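You operate a simulated robot arm through the tools that you are given. There is no shell and no other tool. Be economical: measure what you need, move in short steps, check, and stop when the job is done.

You run a simulated two-armed robot. Do the job below in one go: nothing can be reset, and whatever is moved stays where it is left.

Task
Switch on mill 2, home it, then run its calibration.
Fine: one press of the start key a cycle; the mill stays on.

Only the result counts: the job must be done as asked and must still hold three seconds after the hand-in. Knocking over, shifting, dropping, spilling or breaking anything else fails it.

Robot
Two 7-joint arms with fingered hands on one trunk, on a base that drives. Base frame: it is fixed to the floor where the robot stands at the start and does not move with it; the origin is under the middle of the robot, x ahead of it, y to its left, z up; the surface under the hand at the start is at about z = 0.78. Units: m, rad, N and s.
The left shoulder is at the start at [0.08, 0.197, 1.44], the right one opposite. With the tool pointing down near the work surface each hand reaches from about 0.1 to 0.7 m from the robot's upright axis, wherever it stands, measured 20 degrees to its own side. Places, roughly: mill 2 display [0.5, -0.1, 1.2]; mill one main switch [-0.1, -1.1, 0.9]; mill one mode dial [-0.1, -1.1, 1.1]; mill one start key [-0.1, -1, 1]; mill two main switch [0.4, -0.1, 0.9]; mill two mode dial [0.4, 0, 1.1]; mill two spindle head [0.8, 0.1, 1.2]; mill two start key [0.4, 0, 1]. Payload 4 kg a hand.
The TCP of each hand is the grasp point between the finger pads, 0.026 m short of the fingertips. In the tool frame z runs along the fingers and y along their closing line. The gripper opens to 0.132 m. The gripper's body begins 0.073 m behind the TCP. The gripper is a hand of 4 fingers: y runs from the thumb to the fingers, the wrist lies at [0, 0, -0.239] in the tool frame, and closing takes about 1.5 s.
Orientation is told as [roll, pitch, yaw] about the base's x, y, z axes, in that order, counted from this pose: with the fingers straight down and closing along the base's y, the tool's x points along the base's -x, its y along +y and its z along -z.

Tools
- The arms move only by the tool jog_arm. It takes "left_steps", "right_steps" or both (then of equal length, played together; a hand with none holds still); each is a list of rows, each an object (a shift or turn left out is 0, a gripper value left out holds the last) with "fingers": the opening, from 0 (shut) to 1 (fully open); "translation": the shift along the tool's x, y, z in m, a list of three; "rotation": the turn, a rotation vector about the tool's x, y, z in rad, a list of three. In form: [{"fingers": fingers, "translation": [dx, dy, dz], "rotation": [wx, wy, wz]}, ...]. A call has 1 to 8 rows; each row is the pose to reach, as a shift and turn from the pose commanded when the call began, along the tool's axes at that moment. Each row takes 0.2 s and may step no farther than 0.05 m and 0.15 rad from the row before; otherwise, or with a gripper value out of range, the whole call is refused. A pose out of reach is approached as far as the arm can. The call stops where the force on the tool passes 40 N (or 10 N more than at its start, if that is more) or the arm is blocked; 0.2 s more then pass. The fingers move at their own pace (about 0.072 m/s each) and stop on an object; they squeeze with about 22 N. The grip force told is the motor's: it shows also when the fingers shut on nothing. Time passes only in rows, and 0.2 s behind the last, so rows that repeat a pose let the fingers close. It gives the time, the measured TCP pose, the force on the tool (base axes), the opening and the grip force at its end, in the units of the frame above (readings bear some noise), with the torque about the TCP (base axes, N m) and any sound that the robot's microphone picked up.
- Cameras (640 x 400 px; columns grow to the right, rows downward): "scene" is now at [0.0958, -0.0176, 1.5859]; the picture's right is [-0.27, -0.96, -0.00], its down [-0.81, 0.22, -0.54] and it looks along [0.52, -0.14, -0.84] (base axes); focal length 259 px, centre (320, 200). "left" rides on the left gripper at [-0.068, 0.002, -0.097] in its tool frame; the picture's right is [-0.03, -1.00, 0.00], its down [0.82, -0.02, -0.58] and it looks along [0.58, -0.01, 0.82] (tool axes); focal length 270 px, centre (320, 200). "right" rides on the right gripper at [0.068, 0.002, -0.097] in its tool frame; the picture's right is [-0.03, 1.00, 0.00], its down [-0.82, -0.02, -0.58] and it looks along [-0.58, -0.01, 0.82] (tool axes); focal length 270 px, centre (320, 200). There is no depth. A picture from a camera that has moved, and an enlarged one, comes with that camera's place and axes in the base frame and with its lens.
- grab_frame(camera): a new picture of that camera. It takes no simulated time.
- slide_trunk(by): slides the trunk up (or, below 0, down) by that many m; the arms and the scene camera ride with it, the base frame stays. It gives what a move gives, with no picture.
- steer(legs): drives the robot by 1 to 6 legs, each [ahead, left, turn to the left] in m, m and rad, along the robot's own axes; the way and the turn of a leg run together, so that a leg with both is an arc; at most 1.5 m and 3.142 rad a leg. The arms and the cameras ride along, it lands a little off, and it stops where it bumps. It gives what a move gives.
- set_grasp(shape, hand): the hand has 4 fingers and takes this shape, open, in about a second: jaw (thumb against the fingers, like two jaws); tri (thumb and two fingers); tip (a fingertip pinch); poke (one finger out to press); point (the index stretched); flat (the hand flat); cup (the hand cupped); fist (a fist). The gripper value then closes the fingers along that shape, each until it touches; the sizes above hold for jaw. It gives what a move gives, with no picture.
- head_to(pan, tilt): turns the head with the scene camera to pan (to the left, within 1.501 rad either way) and tilt (down, from -0.506 to 1.204), counted from straight ahead of the robot. It gives what a move gives.
- zoom(camera, box): a new picture of the part [left, top, right, bottom] of that camera's present view, enlarged. It takes no simulated time.
- finish_job(): hands the job in; it is judged then, once.

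Go step by step. Nothing tells you exact positions but the pictures and the camera data: compare them with the known pose of the tool, close in by small moves and look again before you grip or let go. The budget is 120 turns and 92 pictures, counting those below and the enlarged ones. Unless the task says otherwise, let go and move clear before handing in, and close with one line.

The tools are called after ">>>" as a command line: name --argument value ..., lists and objects as JSON in quotes. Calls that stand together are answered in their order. jog_arm: Moves the arms, as the interface text tells. Its arguments: {"type":"object","properties":{"left_steps":{"type":"array","items":{"type":"object","properties":{"fingers":{"type":"number"},"translation":{"type":"array","items":{"type":"number"}},"rotation":{"type":"array","items":{"type":"number"}}}}},"right_steps":{"type":"array","items":{"type":"object","properties":{"fingers":{"type":"number"},"translation":{"type":"array","items":{"type":"number"}},"rotation":{"type":"array","items":{"type":"number"}}}}}},"required":[]} The other tools are called the same way: slide_trunk (by) slides the trunk up or down; set_grasp (shape, hand) gives the hand a shape; steer (legs) drives the base; head_to (pan, tilt) turns the head that bears the scene camera; grab_frame (camera) takes a picture; zoom (camera, box) takes an enlarged picture of a part of a camera's view; finish_job () hands the job in.

At the start:

```text
t: 0.0
left_eef_pos: [0.3666, 0.1271, 0.9992]
left_tcp_rot: [0.002, 0.0, 0.001]
left_ft_force: [0.7, -0.1, -0.2]
left_moment: [0.01, 0.0, 0.02]
left_gripper_width: 0.1321
left_finger_force: 0.1
left_shape: jaw
right_eef_pos: [0.3522, -0.1631, 1.0004]
right_tcp_rot: [-0.001, -0.001, 0.0]
right_ft_force: [1.2, -0.7, 1.3]
right_moment: [-0.01, 0.01, -0.02]
right_gripper_width: 0.1316
right_finger_force: 0.0
right_shape: jaw
trunk travel left (down, up): [-0.75, 0.09]
robot x, y, heading: [0.0018, 0.0024, 0.001]
head pan, tilt: [-0.269, 1.002]
```

scene: 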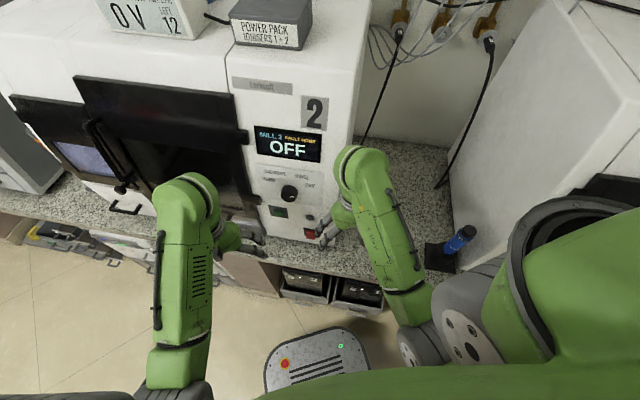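
right: 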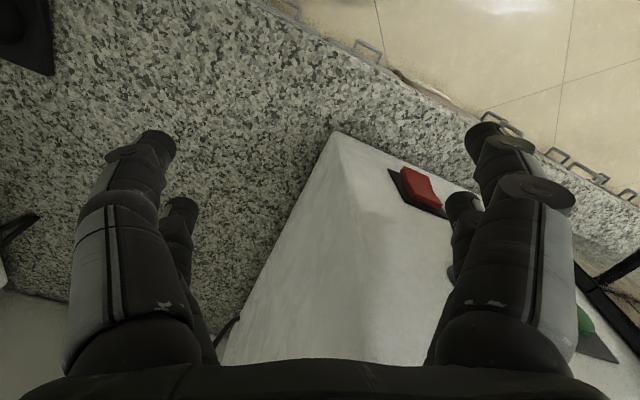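
left: 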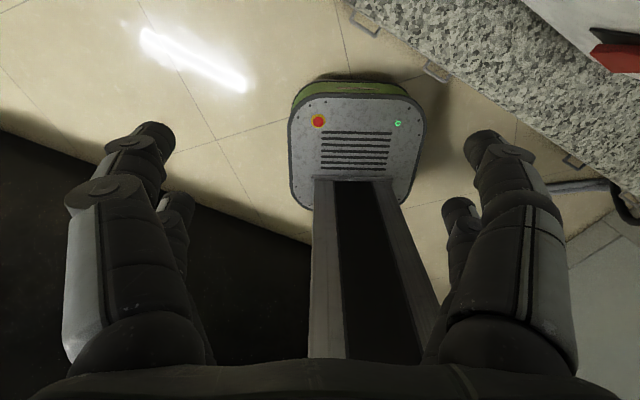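

I see mill 2 ahead with its display OFF, a dial, a green key and a red main switch at the lower right of its panel. The arms hang near it, so I look closer first.

>>> zoom --camera "scene" --box '[220, 60, 380, 260]'

>>> zoom --camera "scene" --box '[250, 150, 340, 250]'

```text
2.00 times, centred on (300, 160) of scene
camera zoom: at [0.0958, -0.0176, 1.5859], right [-0.27, -0.96, 0.0], down [-0.81, 0.22, -0.54], along [0.52, -0.14, -0.84], focal length 518 px, centre (360, 280)
```

zoom: 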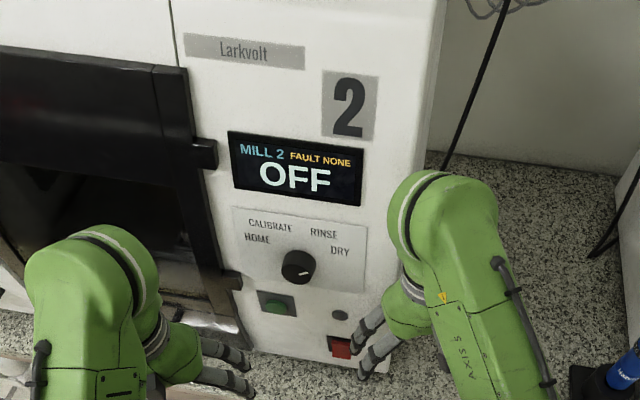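

```text
4.00 times, centred on (295, 200) of scene
camera zoom: at [0.0958, -0.0176, 1.5859], right [-0.27, -0.96, 0.0], down [-0.81, 0.22, -0.54], along [0.52, -0.14, -0.84], focal length 1035 px, centre (420, 200)
```

zoom: 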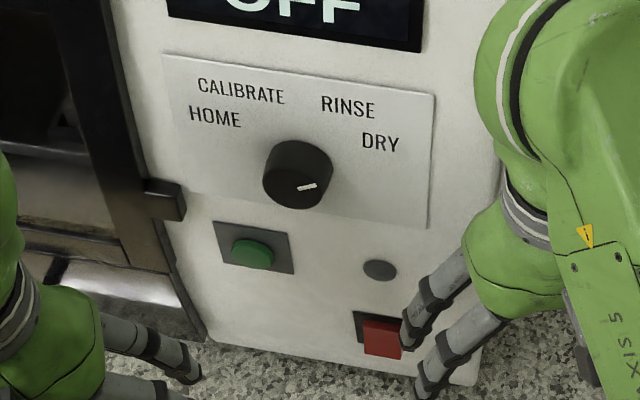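

The panel face is turned about -0.44 rad from me, its plane about 0.43 m off. Before I back up and turn square to it, I look around for obstacles.

>>> head_to --pan 1.4 --tilt 0.8

>>> grab_frame --camera "scene"

>>> head_to --pan -1.4 --tilt 0.8

>>> grab_frame --camera "scene"

```text
t: 1.7
left_eef_pos: [0.366, 0.1271, 0.998]
left_tcp_rot: [-0.001, 0.001, -0.001]
left_ft_force: [-0.1, 0.2, 0.1]
left_moment: [0.04, 0.01, -0.01]
left_gripper_width: 0.1319
left_finger_force: 0.0
left_shape: jaw
right_eef_pos: [0.3527, -0.1636, 1.0005]
right_tcp_rot: [0.0, 0.0, 0.0]
right_ft_force: [0.5, 0.4, 0.2]
right_moment: [-0.01, -0.04, 0.01]
right_gripper_width: 0.1322
right_finger_force: 0.1
right_shape: jaw
trunk travel left (down, up): [-0.75, 0.09]
robot x, y, heading: [-0.0037, -0.0037, -0.002]
head pan, tilt: [1.4, 0.799]
```

```text
86 pictures are left
camera scene: at [0.0427, 0.0805, 1.6013], right [0.99, -0.17, 0.0], down [-0.12, -0.71, -0.7], along [0.12, 0.69, -0.72], focal length 259 px, centre (320, 200)
```

scene: 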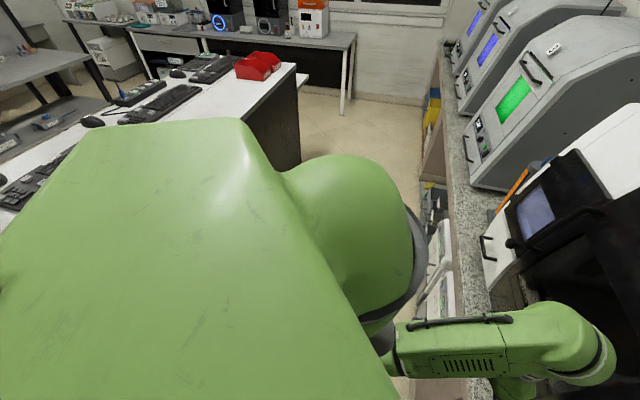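

```text
t: 4.2
left_eef_pos: [0.3667, 0.1271, 0.9999]
left_tcp_rot: [-0.001, 0.0, 0.001]
left_ft_force: [0.2, -0.6, 0.4]
left_moment: [0.03, 0.02, -0.01]
left_gripper_width: 0.1322
left_finger_force: 0.0
left_shape: jaw
right_eef_pos: [0.3513, -0.1632, 1.0]
right_tcp_rot: [0.0, -0.001, 0.0]
right_ft_force: [-1.0, -1.0, 0.3]
right_moment: [0.03, -0.01, 0.02]
right_gripper_width: 0.1319
right_finger_force: 0.0
right_shape: jaw
trunk travel left (down, up): [-0.75, 0.09]
robot x, y, heading: [0.0011, -0.0028, -0.001]
head pan, tilt: [-1.4, 0.799]
```

```text
85 pictures are left
camera scene: at [0.0427, -0.0785, 1.6013], right [-0.99, -0.17, 0.0], down [-0.12, 0.71, -0.7], along [0.12, -0.69, -0.72], focal length 259 px, centre (320, 200)
```

scene: 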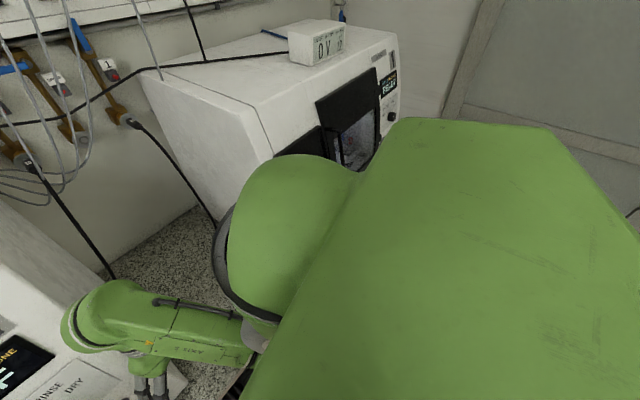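

The way behind is open enough for a small move; mill one is well to the right. I back off and turn square to the panel, with the head turned to follow.

>>> steer --legs '[[-0.17, 0.08, 0], [0, 0, -0.44]]'

>>> head_to --pan 0.15 --tilt 0.8

>>> grab_frame --camera "scene"

```text
t: 7.0
left_eef_pos: [0.2141, 0.0362, 0.9979]
left_tcp_rot: [0.001, 0.002, -0.448]
left_ft_force: [0.9, -0.2, -0.2]
left_moment: [-0.01, 0.03, -0.01]
left_gripper_width: 0.1321
left_finger_force: 0.1
left_shape: jaw
right_eef_pos: [0.0778, -0.2183, 0.9992]
right_tcp_rot: [0.0, -0.002, -0.448]
right_ft_force: [-0.1, 0.7, -0.4]
right_moment: [-0.01, 0.01, -0.02]
right_gripper_width: 0.1319
right_finger_force: 0.1
right_shape: jaw
trunk travel left (down, up): [-0.75, 0.09]
robot x, y, heading: [-0.1734, 0.0824, -0.443]
head pan, tilt: [-1.4, 0.799]
```

```text
t: 8.7
left_eef_pos: [0.2141, 0.0362, 0.9994]
left_tcp_rot: [0.001, 0.0, -0.447]
left_ft_force: [0.8, 0.4, 0.5]
left_moment: [0.02, 0.01, 0.01]
left_gripper_width: 0.132
left_finger_force: 0.0
left_shape: jaw
right_eef_pos: [0.0763, -0.2191, 1.0002]
right_tcp_rot: [0.0, -0.001, -0.448]
right_ft_force: [-0.2, -0.5, -0.6]
right_moment: [-0.03, -0.02, -0.04]
right_gripper_width: 0.1321
right_finger_force: 0.1
right_shape: jaw
trunk travel left (down, up): [-0.75, 0.09]
robot x, y, heading: [-0.1715, 0.0817, -0.443]
head pan, tilt: [0.15, 0.799]
```

```text
84 pictures are left
camera scene: at [-0.0678, 0.0443, 1.6013], right [-0.29, -0.96, 0.0], down [-0.69, 0.21, -0.7], along [0.67, -0.2, -0.72], focal length 259 px, centre (320, 200)
```

scene: 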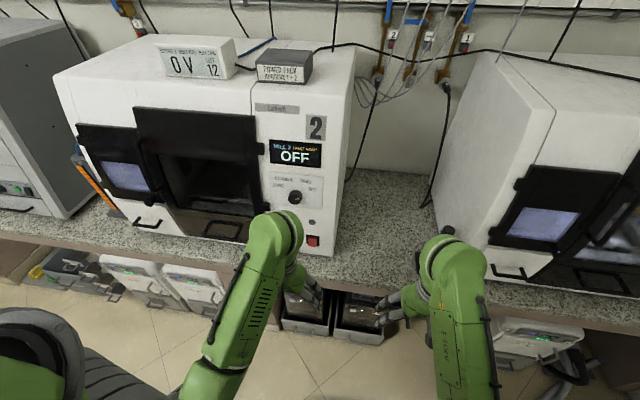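

The robot stands square to panel 2, with switch, key and dial about 0.6 m ahead and 0.1 to 0.2 m left, in front of the left arm. I tip the left hand up to point forward.

>>> jog_arm --left_steps '[{"translation": [-0.01, 0, 0], "rotation": [0, -0.14, 0]}, {"translation": [-0.02, 0, 0], "rotation": [0, -0.28, 0]}, {"translation": [-0.03, 0, 0], "rotation": [0, -0.42, 0]}, {"translation": [-0.04, 0, 0], "rotation": [0, -0.56, 0]}, {"translation": [-0.05, 0, 0], "rotation": [0, -0.7, 0]}, {"translation": [-0.06, 0, 0], "rotation": [0, -0.84, 0]}, {"translation": [-0.07, 0, 0], "rotation": [0, -0.98, 0]}, {"translation": [-0.08, 0, 0], "rotation": [0, -1.12, 0]}]'

>>> jog_arm --left_steps '[{"rotation": [0, -0.15, 0]}, {"rotation": [0, -0.3, 0]}, {"rotation": [0, -0.451, 0]}, {"rotation": [0, -0.451, 0]}]'

>>> set_grasp --hand "left" --shape "poke"

>>> grab_frame --camera "left"

>>> grab_frame --camera "scene"

```text
t: 10.4
left_eef_pos: [0.2853, 0.0018, 0.9991]
left_tcp_rot: [-0.003, -1.12, -0.445]
left_ft_force: [0.0, -0.1, -0.8]
left_moment: [0.01, -0.01, 0.03]
left_gripper_width: 0.1318
left_finger_force: 0.0
left_shape: jaw
right_eef_pos: [0.0772, -0.2182, 1.0002]
right_tcp_rot: [0.001, -0.001, -0.449]
right_ft_force: [-0.6, 0.0, 0.0]
right_moment: [0.02, -0.02, 0.02]
right_gripper_width: 0.1318
right_finger_force: 0.0
right_shape: jaw
trunk travel left (down, up): [-0.75, 0.09]
robot x, y, heading: [-0.1711, 0.082, -0.444]
head pan, tilt: [0.15, 0.799]
```

```text
refused: row 3 steps farther than a row can; nothing moved
```

```text
t: 11.3
left_eef_pos: [0.2874, 0.0006, 1.0005]
left_tcp_rot: [0.0, -1.12, -0.448]
left_ft_force: [-0.5, 0.0, -0.5]
left_moment: [0.01, 0.01, -0.02]
left_gripper_width: 0.0001
left_finger_force: 0.1
left_shape: poke
right_eef_pos: [0.0764, -0.2191, 1.0003]
right_tcp_rot: [-0.001, 0.001, -0.447]
right_ft_force: [0.1, -0.4, 0.6]
right_moment: [-0.04, -0.02, 0.0]
right_gripper_width: 0.1317
right_finger_force: 0.0
right_shape: jaw
trunk travel left (down, up): [-0.75, 0.09]
robot x, y, heading: [-0.1708, 0.0807, -0.447]
head pan, tilt: [0.15, 0.799]
```

```text
83 pictures are left
camera left: at [0.2343, 0.0271, 1.1028], right [-0.42, -0.91, 0.02], down [-0.8, 0.36, -0.48], along [0.43, -0.22, -0.88], focal length 270 px, centre (320, 200)
```

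left: 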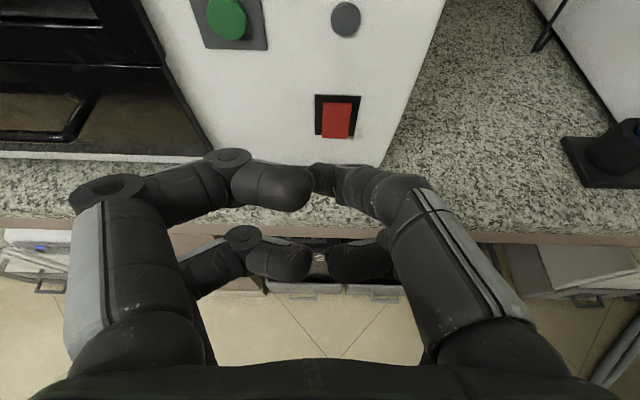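

```text
82 pictures are left
camera scene: at [-0.0677, 0.0443, 1.6013], right [-0.29, -0.96, 0.0], down [-0.69, 0.21, -0.7], along [0.67, -0.2, -0.72], focal length 259 px, centre (320, 200)
```

scene: 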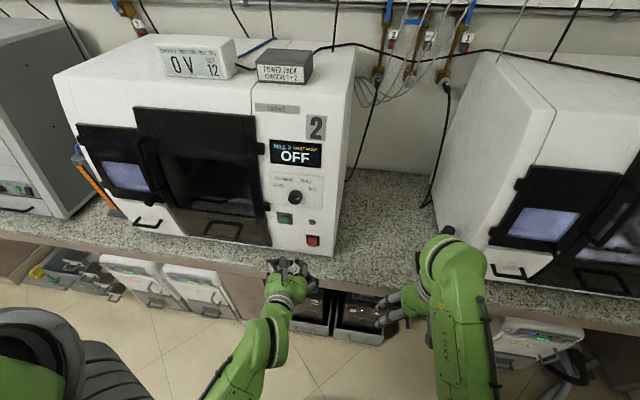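

The hand is tipped most of the way; the poke shape seems still to be forming. I finish the turn and look again.

>>> jog_arm --left_steps '[{"rotation": [0, -0.15, 0]}, {"rotation": [0, -0.299, 0]}, {"rotation": [0, -0.447, 0]}, {"rotation": [0, -0.451, 0]}]'

>>> grab_frame --camera "left"

>>> zoom --camera "scene" --box '[220, 130, 380, 330]'

```text
t: 12.3
left_eef_pos: [0.2875, 0.0023, 0.9991]
left_tcp_rot: [2.166, -1.571, -2.614]
left_ft_force: [-0.2, 0.7, -0.2]
left_moment: [0.0, 0.02, -0.01]
left_gripper_width: 0.0
left_finger_force: 0.1
left_shape: poke
right_eef_pos: [0.077, -0.2186, 0.9998]
right_tcp_rot: [0.001, 0.0, -0.448]
right_ft_force: [-0.7, 0.2, -0.2]
right_moment: [0.01, 0.0, -0.02]
right_gripper_width: 0.1322
right_finger_force: 0.1
right_shape: jaw
trunk travel left (down, up): [-0.75, 0.09]
robot x, y, heading: [-0.1691, 0.0817, -0.447]
head pan, tilt: [0.15, 0.799]
```

```text
81 pictures are left
camera left: at [0.1988, 0.0445, 1.0668], right [-0.43, -0.9, 0.02], down [-0.53, 0.23, -0.82], along [0.73, -0.37, -0.58], focal length 270 px, centre (320, 200)
```

left: 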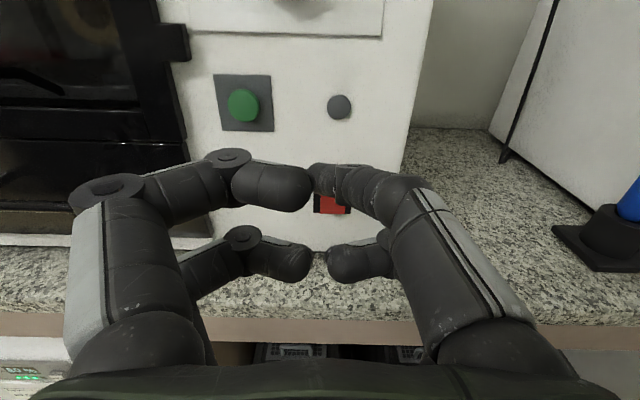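

```text
2.00 times, centred on (300, 230) of scene
camera zoom: at [-0.0678, 0.0444, 1.6013], right [-0.29, -0.96, 0.0], down [-0.69, 0.21, -0.7], along [0.67, -0.2, -0.72], focal length 518 px, centre (360, 140)
```

zoom: 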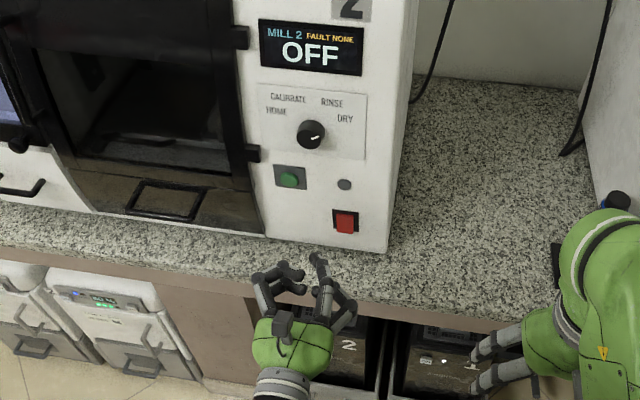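

I need to know where the poking fingertip is. I zoom in on the hand.

>>> zoom --camera "scene" --box '[270, 245, 320, 295]'

>>> zoom --camera "left" --box '[220, 120, 420, 300]'

```text
8.00 times, centred on (295, 270) of scene
camera zoom: at [-0.0678, 0.0444, 1.6013], right [-0.29, -0.96, 0.0], down [-0.69, 0.21, -0.7], along [0.67, -0.2, -0.72], focal length 2070 px, centre (520, -360)
```

zoom: 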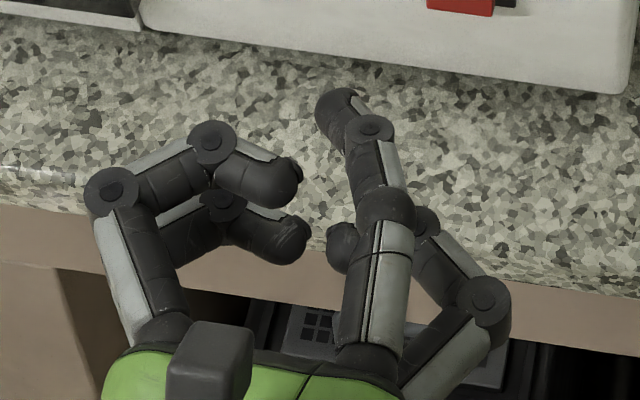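

```text
2.22 times, centred on (320, 210) of left
camera zoom: at [0.1988, 0.0445, 1.0668], right [-0.43, -0.9, 0.02], down [-0.53, 0.23, -0.82], along [0.73, -0.37, -0.58], focal length 601 px, centre (320, 178)
```

zoom: 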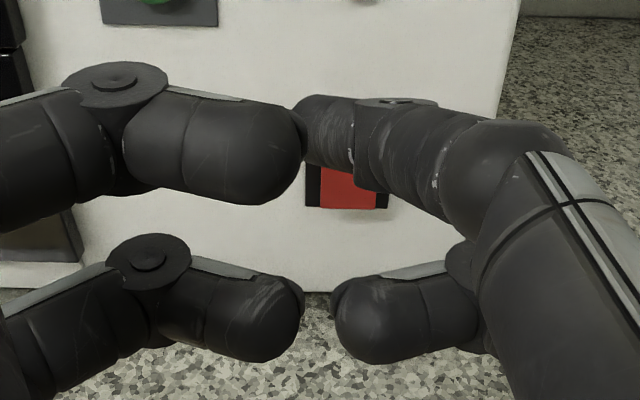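

The poking tip lies on the tool axis about 0.026 m ahead of the TCP. Now I look closely at the switch from the scene camera.

>>> zoom --camera "scene" --box '[296, 220, 328, 260]'

>>> zoom --camera "scene" --box '[260, 165, 330, 225]'

```text
10.00 times, centred on (312, 240) of scene
camera zoom: at [-0.0678, 0.0444, 1.6013], right [-0.29, -0.96, 0.0], down [-0.69, 0.21, -0.7], along [0.67, -0.2, -0.72], focal length 2588 px, centre (400, -200)
```

zoom: 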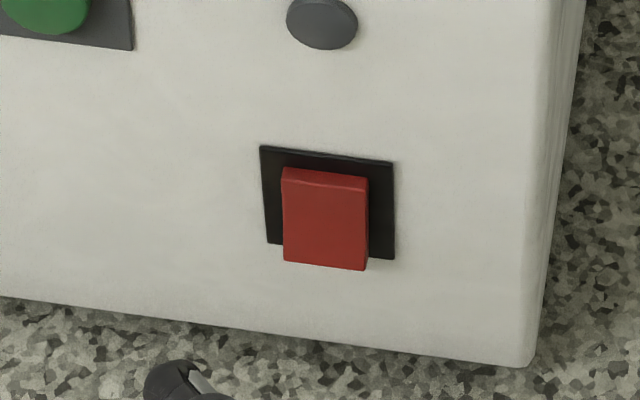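

```text
6.67 times, centred on (295, 195) of scene
camera zoom: at [-0.0678, 0.0444, 1.6013], right [-0.29, -0.96, 0.0], down [-0.69, 0.21, -0.7], along [0.67, -0.2, -0.72], focal length 1725 px, centre (487, 233)
```

zoom: 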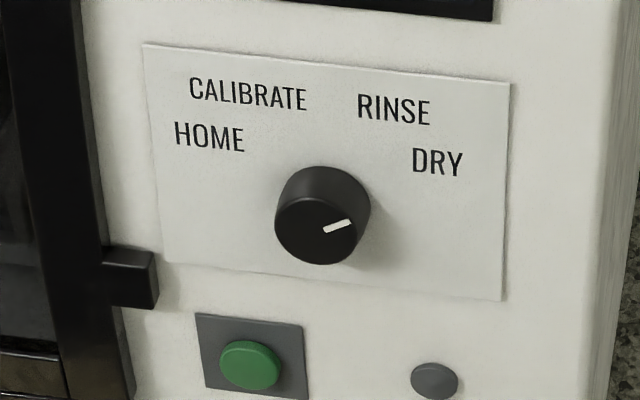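

The rocker sits at about F 0.417, L 0.1165, z 0.867 in panel axes, with its lower half standing out, so that is the side to press. I bring the poking finger in front of it.

>>> jog_arm --left_steps '[{"translation": [0.036, -0.003, 0.0]}, {"translation": [0.072, -0.006, 0.0]}, {"translation": [0.108, -0.009, 0.0]}, {"translation": [0.142, -0.01, 0.03]}, {"translation": [0.142, -0.01, 0.07]}, {"translation": [0.142, -0.01, 0.1]}, {"translation": [0.142, -0.01, 0.1]}]'

>>> zoom --camera "scene" --box '[280, 210, 344, 290]'

>>> grab_frame --camera "left"

```text
t: 13.9
left_eef_pos: [0.3708, -0.0503, 0.8577]
left_tcp_rot: [-3.085, -1.57, 2.638]
left_ft_force: [0.2, -0.9, -0.6]
left_moment: [0.0, 0.01, -0.02]
left_gripper_width: 0.0
left_finger_force: 0.0
left_shape: poke
right_eef_pos: [0.0755, -0.2185, 0.9999]
right_tcp_rot: [0.001, 0.0, -0.448]
right_ft_force: [0.2, 0.2, 0.4]
right_moment: [-0.01, 0.03, 0.0]
right_gripper_width: 0.1319
right_finger_force: 0.0
right_shape: jaw
trunk travel left (down, up): [-0.75, 0.09]
robot x, y, heading: [-0.1716, 0.0778, -0.447]
head pan, tilt: [0.15, 0.799]
```

```text
5.00 times, centred on (312, 250) of scene
camera zoom: at [-0.068, 0.0447, 1.6013], right [-0.29, -0.96, 0.0], down [-0.69, 0.21, -0.7], along [0.67, -0.2, -0.72], focal length 1294 px, centre (360, -50)
```

zoom: 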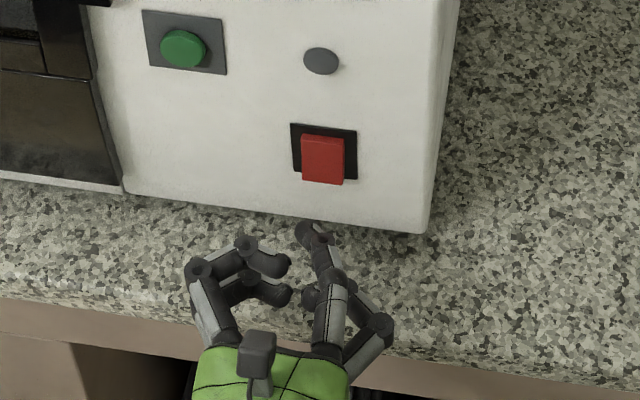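

```text
74 pictures are left
camera left: at [0.2837, -0.0074, 0.9255], right [-0.43, -0.9, 0.03], down [-0.53, 0.23, -0.82], along [0.73, -0.37, -0.58], focal length 270 px, centre (320, 200)
```

left: 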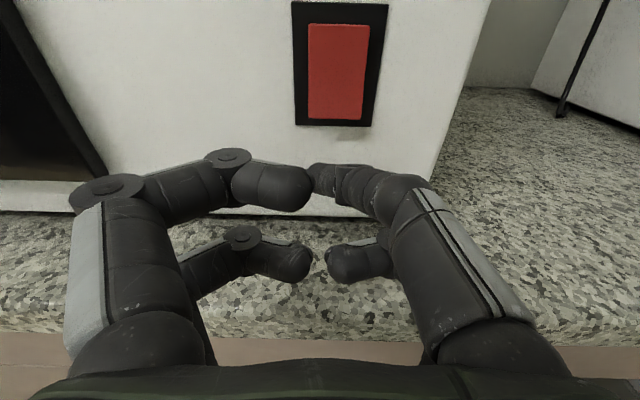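

Comparing the two cameras, the panel plane is nearer (F ≈ 0.404) and the switch higher (z ≈ 0.90) than I first took. I back off slightly, raise the finger to z ≈ 0.893 and look again.

>>> jog_arm --left_steps '[{"translation": [0, 0, -0.025]}, {"translation": [-0.02, -0.004, -0.025]}, {"translation": [-0.036, -0.006, -0.02]}, {"translation": [-0.036, -0.006, -0.02]}]'

>>> zoom --camera "scene" --box '[288, 215, 336, 275]'

>>> grab_frame --camera "left"

```text
t: 14.9
left_eef_pos: [0.3512, -0.0476, 0.8935]
left_tcp_rot: [3.119, -1.57, 2.717]
left_ft_force: [-0.6, 1.0, -0.3]
left_moment: [0.0, -0.02, -0.05]
left_gripper_width: 0.0001
left_finger_force: 0.1
left_shape: poke
right_eef_pos: [0.0768, -0.2181, 0.9999]
right_tcp_rot: [0.0, -0.002, -0.449]
right_ft_force: [1.2, 0.1, -0.5]
right_moment: [0.01, 0.03, 0.03]
right_gripper_width: 0.132
right_finger_force: 0.1
right_shape: jaw
trunk travel left (down, up): [-0.75, 0.09]
robot x, y, heading: [-0.1732, 0.0815, -0.443]
head pan, tilt: [0.15, 0.799]
```

```text
6.67 times, centred on (312, 245) of scene
camera zoom: at [-0.0677, 0.0445, 1.6013], right [-0.29, -0.96, 0.0], down [-0.69, 0.21, -0.7], along [0.67, -0.2, -0.72], focal length 1725 px, centre (373, -100)
```

zoom: 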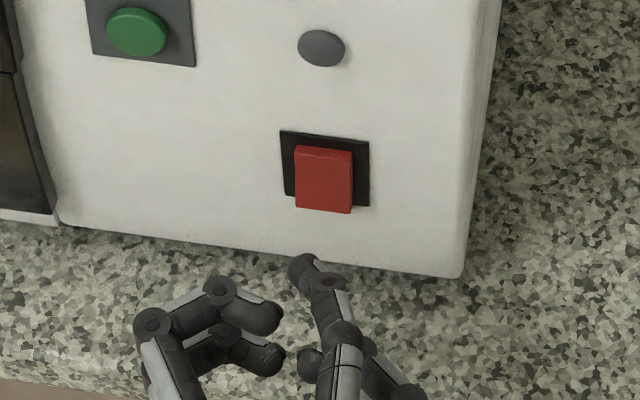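

```text
72 pictures are left
camera left: at [0.2638, -0.0044, 0.9619], right [-0.43, -0.9, 0.03], down [-0.53, 0.23, -0.82], along [0.73, -0.37, -0.58], focal length 270 px, centre (320, 200)
```

left: 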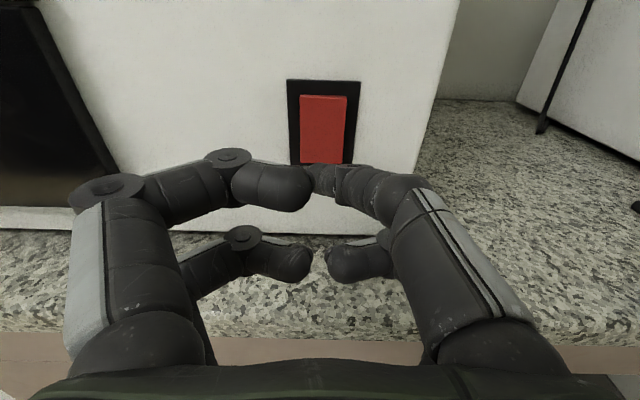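

The fingertip lines up with the lower half of the rocker and needs about 0.03 m more. I press forward in small steps, stopping on contact force.

>>> jog_arm --left_steps '[{"translation": [-0.004, -0.003, 0.012]}, {"translation": [-0.004, -0.003, 0.02]}, {"translation": [-0.004, -0.003, 0.026]}, {"translation": [-0.004, -0.003, 0.031]}, {"translation": [-0.004, -0.003, 0.036]}, {"translation": [-0.004, -0.003, 0.04]}]'

>>> zoom --camera "scene" --box '[260, 130, 340, 260]'

```text
t: 16.4
left_eef_pos: [0.3815, -0.0665, 0.8987]
left_tcp_rot: [1.662, -1.57, -2.109]
left_ft_force: [-23.4, 5.9, 1.9]
left_moment: [-0.01, -0.08, -0.11]
left_gripper_width: 0.0
left_finger_force: 0.0
left_shape: poke
right_eef_pos: [0.0738, -0.2183, 1.0008]
right_tcp_rot: [0.001, -0.003, -0.447]
right_ft_force: [0.6, -0.3, 0.4]
right_moment: [-0.04, 0.02, -0.02]
right_gripper_width: 0.1321
right_finger_force: 0.0
right_shape: jaw
trunk travel left (down, up): [-0.75, 0.09]
robot x, y, heading: [-0.1697, 0.0827, -0.443]
head pan, tilt: [0.15, 0.799]
```

```text
3.08 times, centred on (300, 195) of scene
camera zoom: at [-0.0733, 0.0461, 1.6016], right [-0.29, -0.96, 0.0], down [-0.68, 0.21, -0.7], along [0.67, -0.2, -0.71], focal length 796 px, centre (382, 215)
```

zoom: 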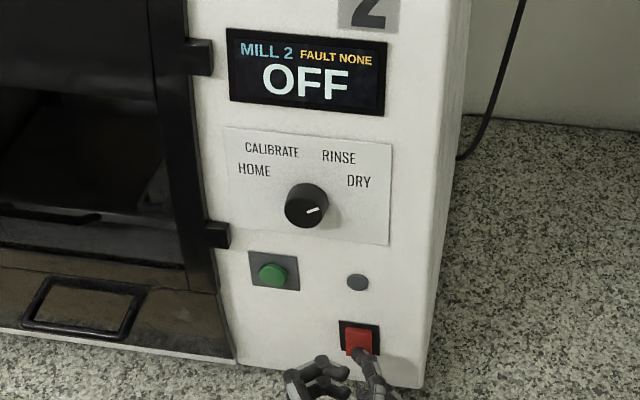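

The finger pushes with 23 N but the display still says OFF. I look closely at the rocker.

>>> zoom --camera "scene" --box '[296, 222, 332, 252]'

>>> grab_frame --camera "left"

```text
13.33 times, centred on (314, 237) of scene
camera zoom: at [-0.0733, 0.0461, 1.6016], right [-0.29, -0.96, 0.0], down [-0.68, 0.21, -0.7], along [0.67, -0.2, -0.71], focal length 3451 px, centre (400, -293)
```

zoom: 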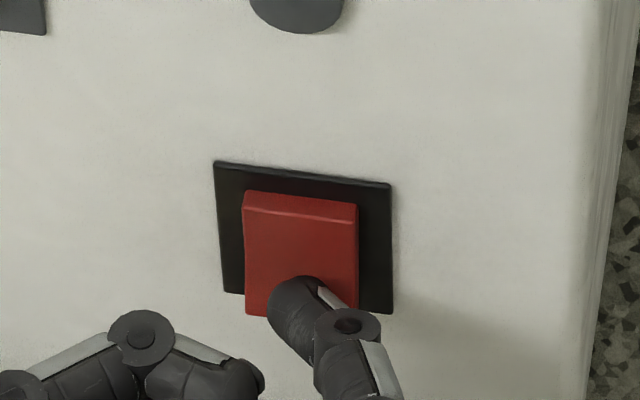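

```text
69 pictures are left
camera left: at [0.2946, -0.0233, 0.966], right [-0.43, -0.9, 0.02], down [-0.53, 0.23, -0.82], along [0.73, -0.37, -0.58], focal length 270 px, centre (320, 200)
```

left: 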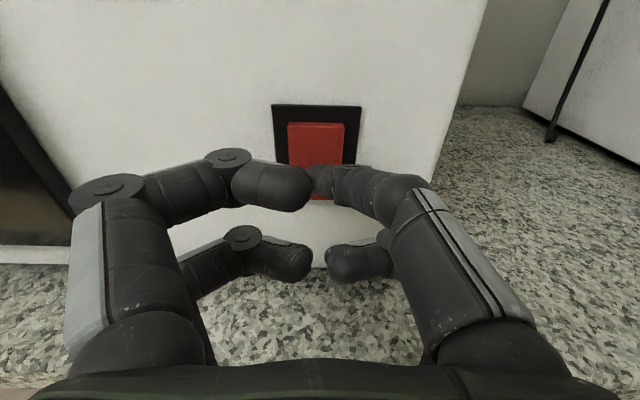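

The rocker has not moved under 23 N. I push a little further, up to the force stop.

>>> jog_arm --left_steps '[{"translation": [0, 0, 0.003]}, {"translation": [0, 0, 0.006]}, {"translation": [0, 0, 0.009]}, {"translation": [0, 0, 0.012]}, {"translation": [0, 0, 0.012]}]'

>>> zoom --camera "scene" --box '[260, 130, 340, 260]'

```text
t: 16.9
left_eef_pos: [0.3831, -0.0674, 0.8926]
left_tcp_rot: [0.585, -1.56, -1.036]
left_ft_force: [-27.5, 9.4, 3.0]
left_moment: [-0.05, -0.1, -0.03]
left_gripper_width: 0.0
left_finger_force: 0.1
left_shape: poke
right_eef_pos: [0.0738, -0.2172, 1.0016]
right_tcp_rot: [-0.001, -0.004, -0.448]
right_ft_force: [0.0, 0.3, 0.4]
right_moment: [0.01, 0.0, 0.0]
right_gripper_width: 0.1322
right_finger_force: 0.0
right_shape: jaw
trunk travel left (down, up): [-0.75, 0.09]
robot x, y, heading: [-0.169, 0.0788, -0.449]
head pan, tilt: [0.15, 0.799]
stopped in row 2 (left hand): the force on the tool passed its limit at 44 N (the readings are from after the stop); the commanded pose is now the measured one
```

```text
3.08 times, centred on (300, 195) of scene
camera zoom: at [-0.0726, 0.0461, 1.6016], right [-0.29, -0.96, 0.0], down [-0.68, 0.21, -0.7], along [0.67, -0.2, -0.71], focal length 796 px, centre (382, 215)
```

zoom: 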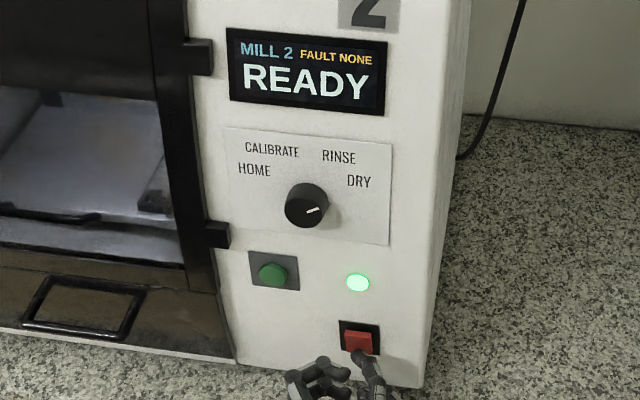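

The mill is on: READY with a green lamp. I back off the switch, rise to dial height and take up the fingertip-pinch shape.

>>> jog_arm --left_steps '[{"translation": [0, 0, -0.04]}, {"translation": [0, 0, -0.08]}, {"translation": [-0.045, 0.01, -0.08]}, {"translation": [-0.09, 0.02, -0.08]}, {"translation": [-0.135, 0.03, -0.08]}, {"translation": [-0.18, 0.04, -0.08]}, {"translation": [-0.212, 0.047, -0.08]}, {"translation": [-0.212, 0.047, -0.08]}]'

>>> set_grasp --hand "left" --shape "tip"

>>> grab_frame --camera "left"

>>> zoom --camera "scene" --box '[240, 130, 360, 260]'

```text
t: 18.7
left_eef_pos: [0.3385, 0.0058, 1.1077]
left_tcp_rot: [0.496, -1.562, -0.946]
left_ft_force: [-0.2, -0.1, -0.6]
left_moment: [0.03, 0.0, -0.02]
left_gripper_width: 0.0
left_finger_force: 0.0
left_shape: poke
right_eef_pos: [0.0759, -0.2183, 0.9996]
right_tcp_rot: [-0.002, -0.001, -0.449]
right_ft_force: [0.6, 0.0, 0.1]
right_moment: [0.0, 0.0, -0.01]
right_gripper_width: 0.1318
right_finger_force: 0.1
right_shape: jaw
trunk travel left (down, up): [-0.75, 0.09]
robot x, y, heading: [-0.1682, 0.0772, -0.451]
head pan, tilt: [0.15, 0.799]
```

```text
t: 19.6
left_eef_pos: [0.3378, 0.0057, 1.1081]
left_tcp_rot: [0.473, -1.566, -0.923]
left_ft_force: [0.3, -0.2, -0.2]
left_moment: [-0.01, -0.01, 0.02]
left_gripper_width: 0.1319
left_finger_force: 0.0
left_shape: tip
right_eef_pos: [0.0755, -0.2193, 1.0001]
right_tcp_rot: [-0.001, -0.001, -0.45]
right_ft_force: [-0.2, -0.3, 0.0]
right_moment: [0.01, 0.01, 0.0]
right_gripper_width: 0.1319
right_finger_force: 0.0
right_shape: jaw
trunk travel left (down, up): [-0.75, 0.09]
robot x, y, heading: [-0.1669, 0.0813, -0.443]
head pan, tilt: [0.15, 0.799]
```

```text
67 pictures are left
camera left: at [0.2507, 0.048, 1.1757], right [-0.44, -0.9, 0.02], down [-0.53, 0.24, -0.81], along [0.73, -0.36, -0.58], focal length 270 px, centre (320, 200)
```

left: 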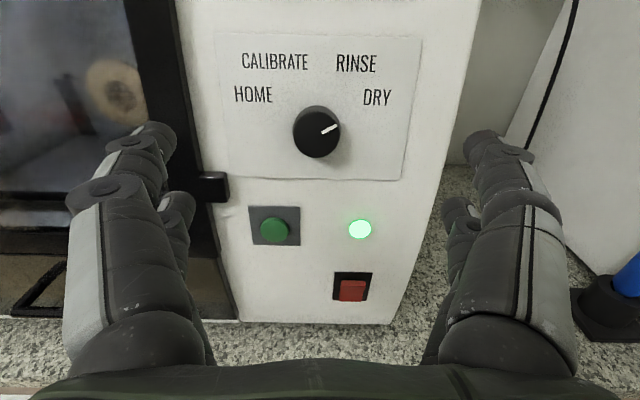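

```text
3.08 times, centred on (300, 195) of scene
camera zoom: at [-0.0682, 0.0445, 1.6013], right [-0.29, -0.96, 0.0], down [-0.69, 0.21, -0.7], along [0.67, -0.2, -0.72], focal length 796 px, centre (382, 215)
```

zoom: 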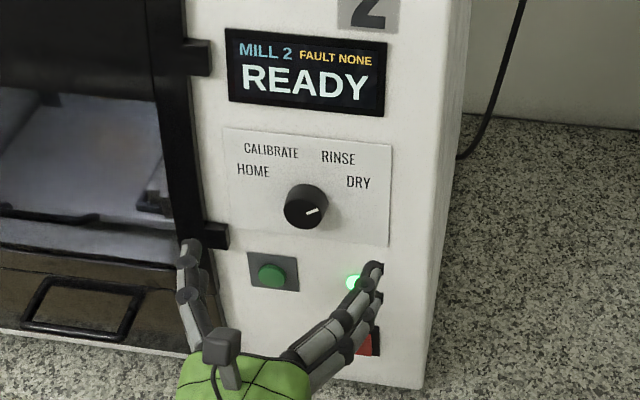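

The left camera gives a clean view: dial at L ≈ 0.153, z ≈ 1.105, pointer on DRY; HOME needs about 2.1 rad counter-clockwise. I half-close the pinch and pre-roll the hand clockwise to look at it.

>>> jog_arm --left_steps '[{"fingers": 0.45, "rotation": [0, 0, 0.14]}, {"rotation": [0, 0, 0.28]}, {"rotation": [0, 0, 0.42]}, {"rotation": [0, 0, 0.56]}, {"rotation": [0, 0, 0.7]}, {"rotation": [0, 0, 0.84]}, {"rotation": [0, 0, 0.95]}, {"rotation": [0, 0, 0.95]}]'

>>> grab_frame --camera "left"

>>> zoom --camera "scene" --box '[240, 130, 360, 260]'

```text
t: 21.4
left_eef_pos: [0.338, 0.0077, 1.1068]
left_tcp_rot: [1.562, -0.617, -2.016]
left_ft_force: [0.6, -0.1, 0.6]
left_moment: [0.02, 0.0, 0.01]
left_gripper_width: 0.0599
left_finger_force: 0.1
left_shape: tip
right_eef_pos: [0.0754, -0.2199, 1.0012]
right_tcp_rot: [0.0, -0.001, -0.449]
right_ft_force: [0.3, 0.3, -0.8]
right_moment: [0.05, 0.01, 0.01]
right_gripper_width: 0.1318
right_finger_force: 0.1
right_shape: jaw
trunk travel left (down, up): [-0.75, 0.09]
robot x, y, heading: [-0.1694, 0.0827, -0.446]
head pan, tilt: [0.15, 0.799]
```

```text
65 pictures are left
camera left: at [0.2252, -0.0012, 1.1482], right [-0.27, -0.54, -0.8], down [-0.24, 0.84, -0.48], along [0.93, 0.06, -0.35], focal length 270 px, centre (320, 200)
```

left: 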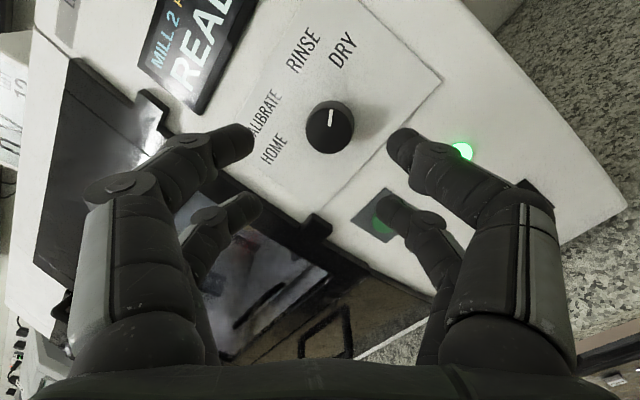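

```text
3.08 times, centred on (300, 195) of scene
camera zoom: at [-0.0683, 0.0445, 1.6013], right [-0.29, -0.96, 0.0], down [-0.69, 0.21, -0.7], along [0.67, -0.2, -0.72], focal length 796 px, centre (382, 215)
```

zoom: 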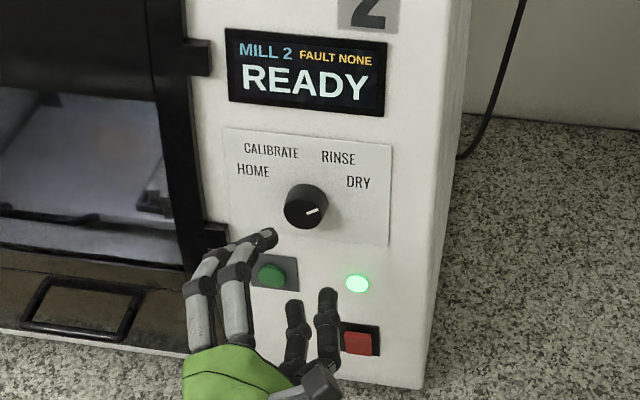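

All four fingertips sit in two rows around the axis, so they will cradle the knob on both sides. I advance about 0.068 m and check the overlap.

>>> jog_arm --left_steps '[{"translation": [0, 0, 0.03]}, {"translation": [0.001, 0, 0.05]}, {"translation": [0.001, 0, 0.06]}, {"translation": [0.001, 0, 0.067]}, {"translation": [0.001, 0, 0.067]}]'

>>> grab_frame --camera "left"

>>> zoom --camera "scene" --box '[240, 150, 340, 250]'

```text
t: 22.6
left_eef_pos: [0.3978, -0.0218, 1.1051]
left_tcp_rot: [1.563, -0.617, -2.015]
left_ft_force: [-0.2, -0.3, 0.4]
left_moment: [0.03, 0.02, -0.02]
left_gripper_width: 0.0598
left_finger_force: 0.1
left_shape: tip
right_eef_pos: [0.0758, -0.218, 0.9991]
right_tcp_rot: [0.001, 0.001, -0.449]
right_ft_force: [-1.2, 0.2, 0.0]
right_moment: [-0.01, -0.01, -0.01]
right_gripper_width: 0.1319
right_finger_force: 0.1
right_shape: jaw
trunk travel left (down, up): [-0.75, 0.09]
robot x, y, heading: [-0.1705, 0.0807, -0.446]
head pan, tilt: [0.15, 0.799]
```

```text
63 pictures are left
camera left: at [0.2857, -0.03, 1.1468], right [-0.27, -0.54, -0.8], down [-0.24, 0.84, -0.48], along [0.93, 0.06, -0.35], focal length 270 px, centre (320, 200)
```

left: 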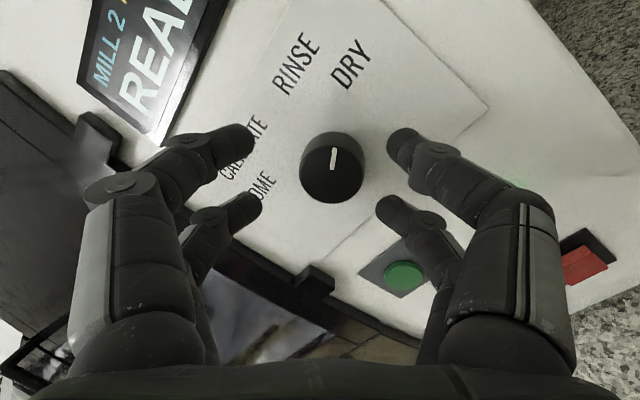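

```text
4.00 times, centred on (290, 200) of scene
camera zoom: at [-0.068, 0.0443, 1.6012], right [-0.29, -0.96, 0.0], down [-0.69, 0.21, -0.7], along [0.67, -0.2, -0.72], focal length 1035 px, centre (440, 200)
```

zoom: 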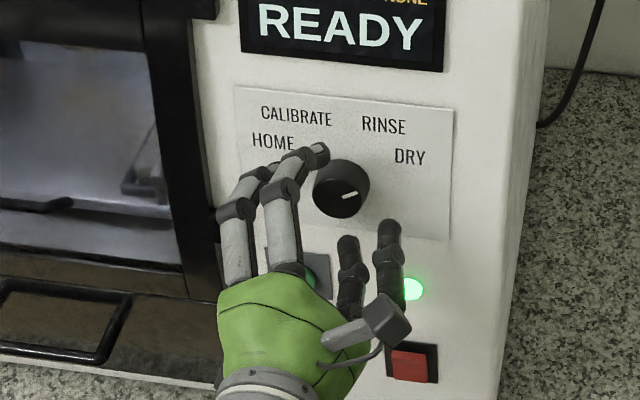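

The dial face is about F 0.388 with the panel near 0.41, so I go 0.008 m deeper, centre by 0.004 m and close the pinch.

>>> jog_arm --left_steps '[{"translation": [0, -0.004, 0.004]}, {"translation": [0, -0.004, 0.008]}, {"translation": [0, -0.004, 0.008], "fingers": 0.2}, {"translation": [0, -0.004, 0.008], "fingers": 0.0}, {"translation": [0, -0.004, 0.008]}, {"translation": [0, -0.004, 0.008]}, {"translation": [0, -0.004, 0.008]}, {"translation": [0, -0.004, 0.008]}]'

>>> grab_frame --camera "left"

>>> zoom --camera "scene" --box '[240, 130, 340, 230]'

```text
t: 24.4
left_eef_pos: [0.4044, -0.0276, 1.1021]
left_tcp_rot: [1.562, -0.618, -2.015]
left_ft_force: [-0.5, 3.1, -3.6]
left_moment: [0.01, 0.05, 0.08]
left_gripper_width: 0.0
left_finger_force: 22.1
left_shape: tip
right_eef_pos: [0.077, -0.2186, 1.0011]
right_tcp_rot: [0.001, 0.001, -0.449]
right_ft_force: [-0.6, 0.7, 0.0]
right_moment: [-0.02, 0.03, 0.0]
right_gripper_width: 0.1318
right_finger_force: 0.0
right_shape: jaw
trunk travel left (down, up): [-0.75, 0.09]
robot x, y, heading: [-0.172, 0.0785, -0.445]
head pan, tilt: [0.15, 0.799]
```

```text
61 pictures are left
camera left: at [0.2923, -0.0351, 1.1427], right [-0.27, -0.54, -0.8], down [-0.24, 0.84, -0.49], along [0.93, 0.06, -0.35], focal length 270 px, centre (320, 200)
```

left: 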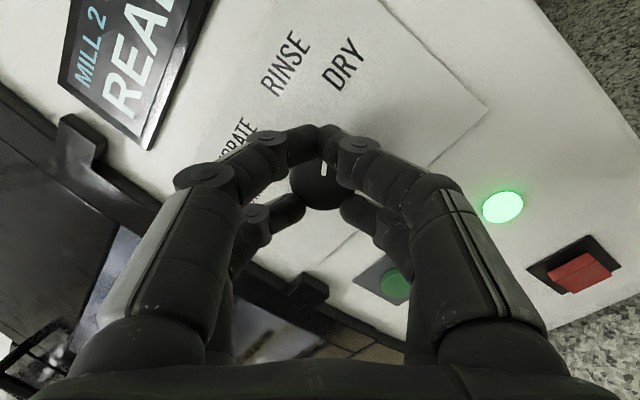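

```text
4.00 times, centred on (290, 180) of scene
camera zoom: at [-0.0679, 0.0452, 1.6012], right [-0.29, -0.96, 0.0], down [-0.69, 0.21, -0.7], along [0.67, -0.2, -0.72], focal length 1035 px, centre (440, 280)
```

zoom: 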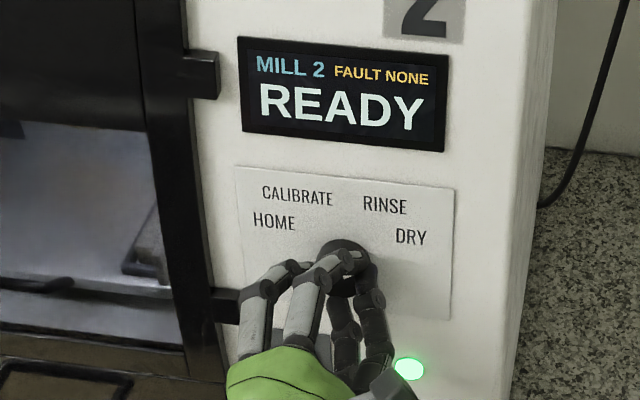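

The upper finger pair closed just above the knob and the lower pair pinches its flank, making a three-point cage. I test whether this grip turns the dial.

>>> jog_arm --left_steps '[{"rotation": [0, 0, -0.1]}, {"rotation": [0, 0, -0.2]}, {"rotation": [0, 0, -0.3]}, {"rotation": [0, 0, -0.4]}, {"rotation": [0, 0, -0.5]}, {"rotation": [0, 0, -0.5]}]'

>>> grab_frame --camera "left"

```text
t: 25.8
left_eef_pos: [0.4035, -0.0252, 1.1011]
left_tcp_rot: [1.553, -1.121, -2.0]
left_ft_force: [-3.7, 9.6, -8.3]
left_moment: [0.15, 0.22, 0.31]
left_gripper_width: 0.0
left_finger_force: 21.9
left_shape: tip
right_eef_pos: [0.076, -0.2174, 1.0003]
right_tcp_rot: [-0.001, 0.0, -0.448]
right_ft_force: [-0.3, 0.1, -0.9]
right_moment: [0.03, 0.01, -0.02]
right_gripper_width: 0.1318
right_finger_force: 0.1
right_shape: jaw
trunk travel left (down, up): [-0.75, 0.09]
robot x, y, heading: [-0.1709, 0.082, -0.447]
head pan, tilt: [0.15, 0.799]
```

```text
59 pictures are left
camera left: at [0.3039, -0.0088, 1.1639], right [-0.4, -0.82, -0.41], down [-0.38, 0.56, -0.74], along [0.83, -0.14, -0.53], focal length 270 px, centre (320, 200)
```

left: 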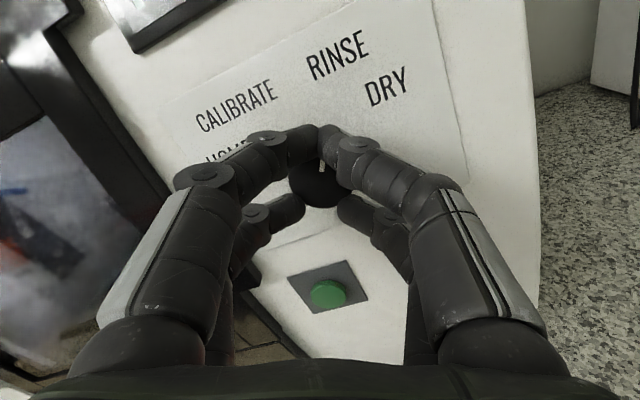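

The pointer keeps its direction relative to the hand, so the dial does turn. I carry on counter-clockwise.

>>> jog_arm --left_steps '[{"rotation": [0, 0, -0.12]}, {"rotation": [0, 0, -0.24]}, {"rotation": [0, 0, -0.36]}, {"rotation": [0, 0, -0.48]}, {"rotation": [0, 0, -0.6]}, {"rotation": [0, 0, -0.72]}, {"rotation": [0, 0, -0.84]}, {"rotation": [0, 0, -0.84]}]'

>>> grab_frame --camera "left"

>>> zoom --camera "scene" --box '[240, 130, 340, 230]'

```text
t: 27.6
left_eef_pos: [0.4018, -0.0233, 1.1001]
left_tcp_rot: [-1.546, -1.179, 1.099]
left_ft_force: [-13.4, 17.6, -20.8]
left_moment: [0.37, 0.6, 0.51]
left_gripper_width: 0.0
left_finger_force: 22.4
left_shape: tip
right_eef_pos: [0.0756, -0.2152, 1.0009]
right_tcp_rot: [-0.001, -0.003, -0.447]
right_ft_force: [0.0, -0.9, -0.2]
right_moment: [0.0, 0.0, 0.02]
right_gripper_width: 0.1321
right_finger_force: 0.1
right_shape: jaw
trunk travel left (down, up): [-0.75, 0.09]
robot x, y, heading: [-0.1714, 0.0779, -0.45]
head pan, tilt: [0.15, 0.799]
```

```text
58 pictures are left
camera left: at [0.3279, 0.0421, 1.1638], right [-0.39, -0.83, 0.4], down [-0.67, -0.04, -0.74], along [0.63, -0.56, -0.54], focal length 270 px, centre (320, 200)
```

left: 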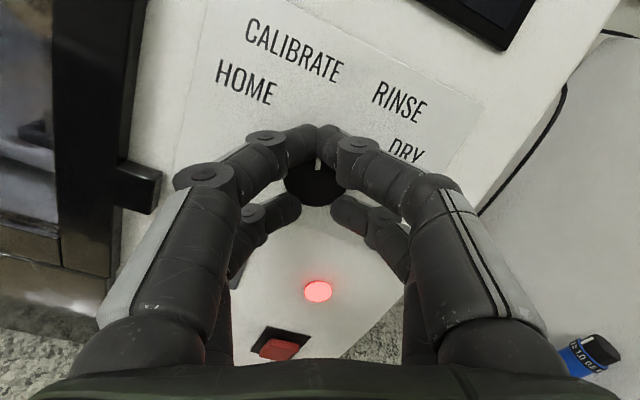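

```text
4.00 times, centred on (290, 180) of scene
camera zoom: at [-0.0689, 0.0489, 1.6013], right [-0.29, -0.96, 0.0], down [-0.69, 0.21, -0.7], along [0.67, -0.21, -0.72], focal length 1035 px, centre (440, 280)
```

zoom: 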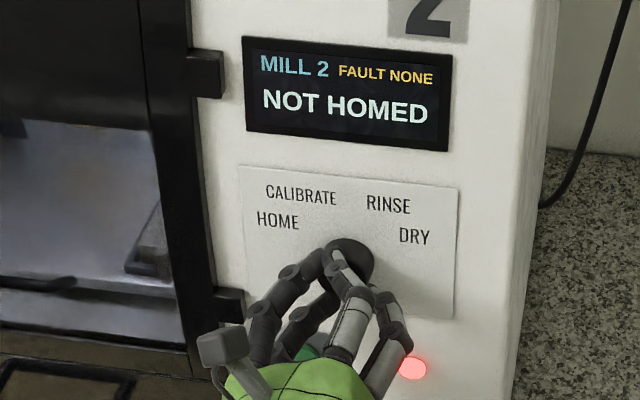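

The display reads NOT HOMED with a red lamp, fitting the dial now standing at CALIBRATE. I ease the side load and turn on towards HOME.

>>> jog_arm --left_steps '[{"translation": [0.003, 0.003, -0.002]}, {"translation": [0.003, 0.003, -0.002], "rotation": [0, 0, -0.12]}, {"translation": [0.003, 0.003, -0.002], "rotation": [0, 0, -0.24]}, {"translation": [0.003, 0.003, -0.002], "rotation": [0, 0, -0.36]}, {"translation": [0.003, 0.003, -0.002], "rotation": [0, 0, -0.48]}, {"translation": [0.003, 0.003, -0.002], "rotation": [0, 0, -0.6]}, {"translation": [0.003, 0.003, -0.002], "rotation": [0, 0, -0.7]}, {"translation": [0.003, 0.003, -0.002], "rotation": [0, 0, -0.7]}]'

>>> grab_frame --camera "left"

>>> zoom --camera "scene" --box '[240, 130, 340, 230]'

```text
t: 29.4
left_eef_pos: [0.4034, -0.0207, 1.0983]
left_tcp_rot: [-1.563, -0.481, 1.117]
left_ft_force: [-1.2, 17.5, -7.1]
left_moment: [0.33, 0.09, 0.45]
left_gripper_width: 0.0002
left_finger_force: 22.9
left_shape: tip
right_eef_pos: [0.0773, -0.2149, 1.0008]
right_tcp_rot: [-0.003, -0.001, -0.447]
right_ft_force: [0.3, -0.2, -0.4]
right_moment: [-0.01, 0.0, -0.03]
right_gripper_width: 0.132
right_finger_force: 0.2
right_shape: jaw
trunk travel left (down, up): [-0.75, 0.09]
robot x, y, heading: [-0.1712, 0.077, -0.443]
head pan, tilt: [0.15, 0.799]
```

```text
56 pictures are left
camera left: at [0.3425, 0.0757, 1.1288], right [-0.19, -0.4, 0.9], down [-0.84, -0.41, -0.35], along [0.51, -0.82, -0.26], focal length 270 px, centre (320, 200)
```

left: 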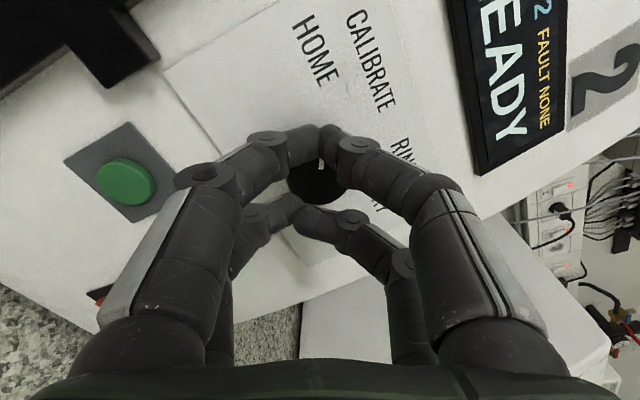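

```text
4.00 times, centred on (290, 180) of scene
camera zoom: at [-0.0673, 0.0494, 1.6013], right [-0.29, -0.96, 0.0], down [-0.69, 0.21, -0.7], along [0.67, -0.21, -0.72], focal length 1035 px, centre (440, 280)
```

zoom: 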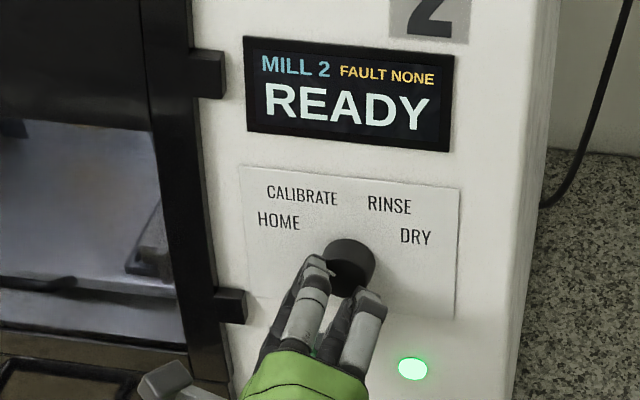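

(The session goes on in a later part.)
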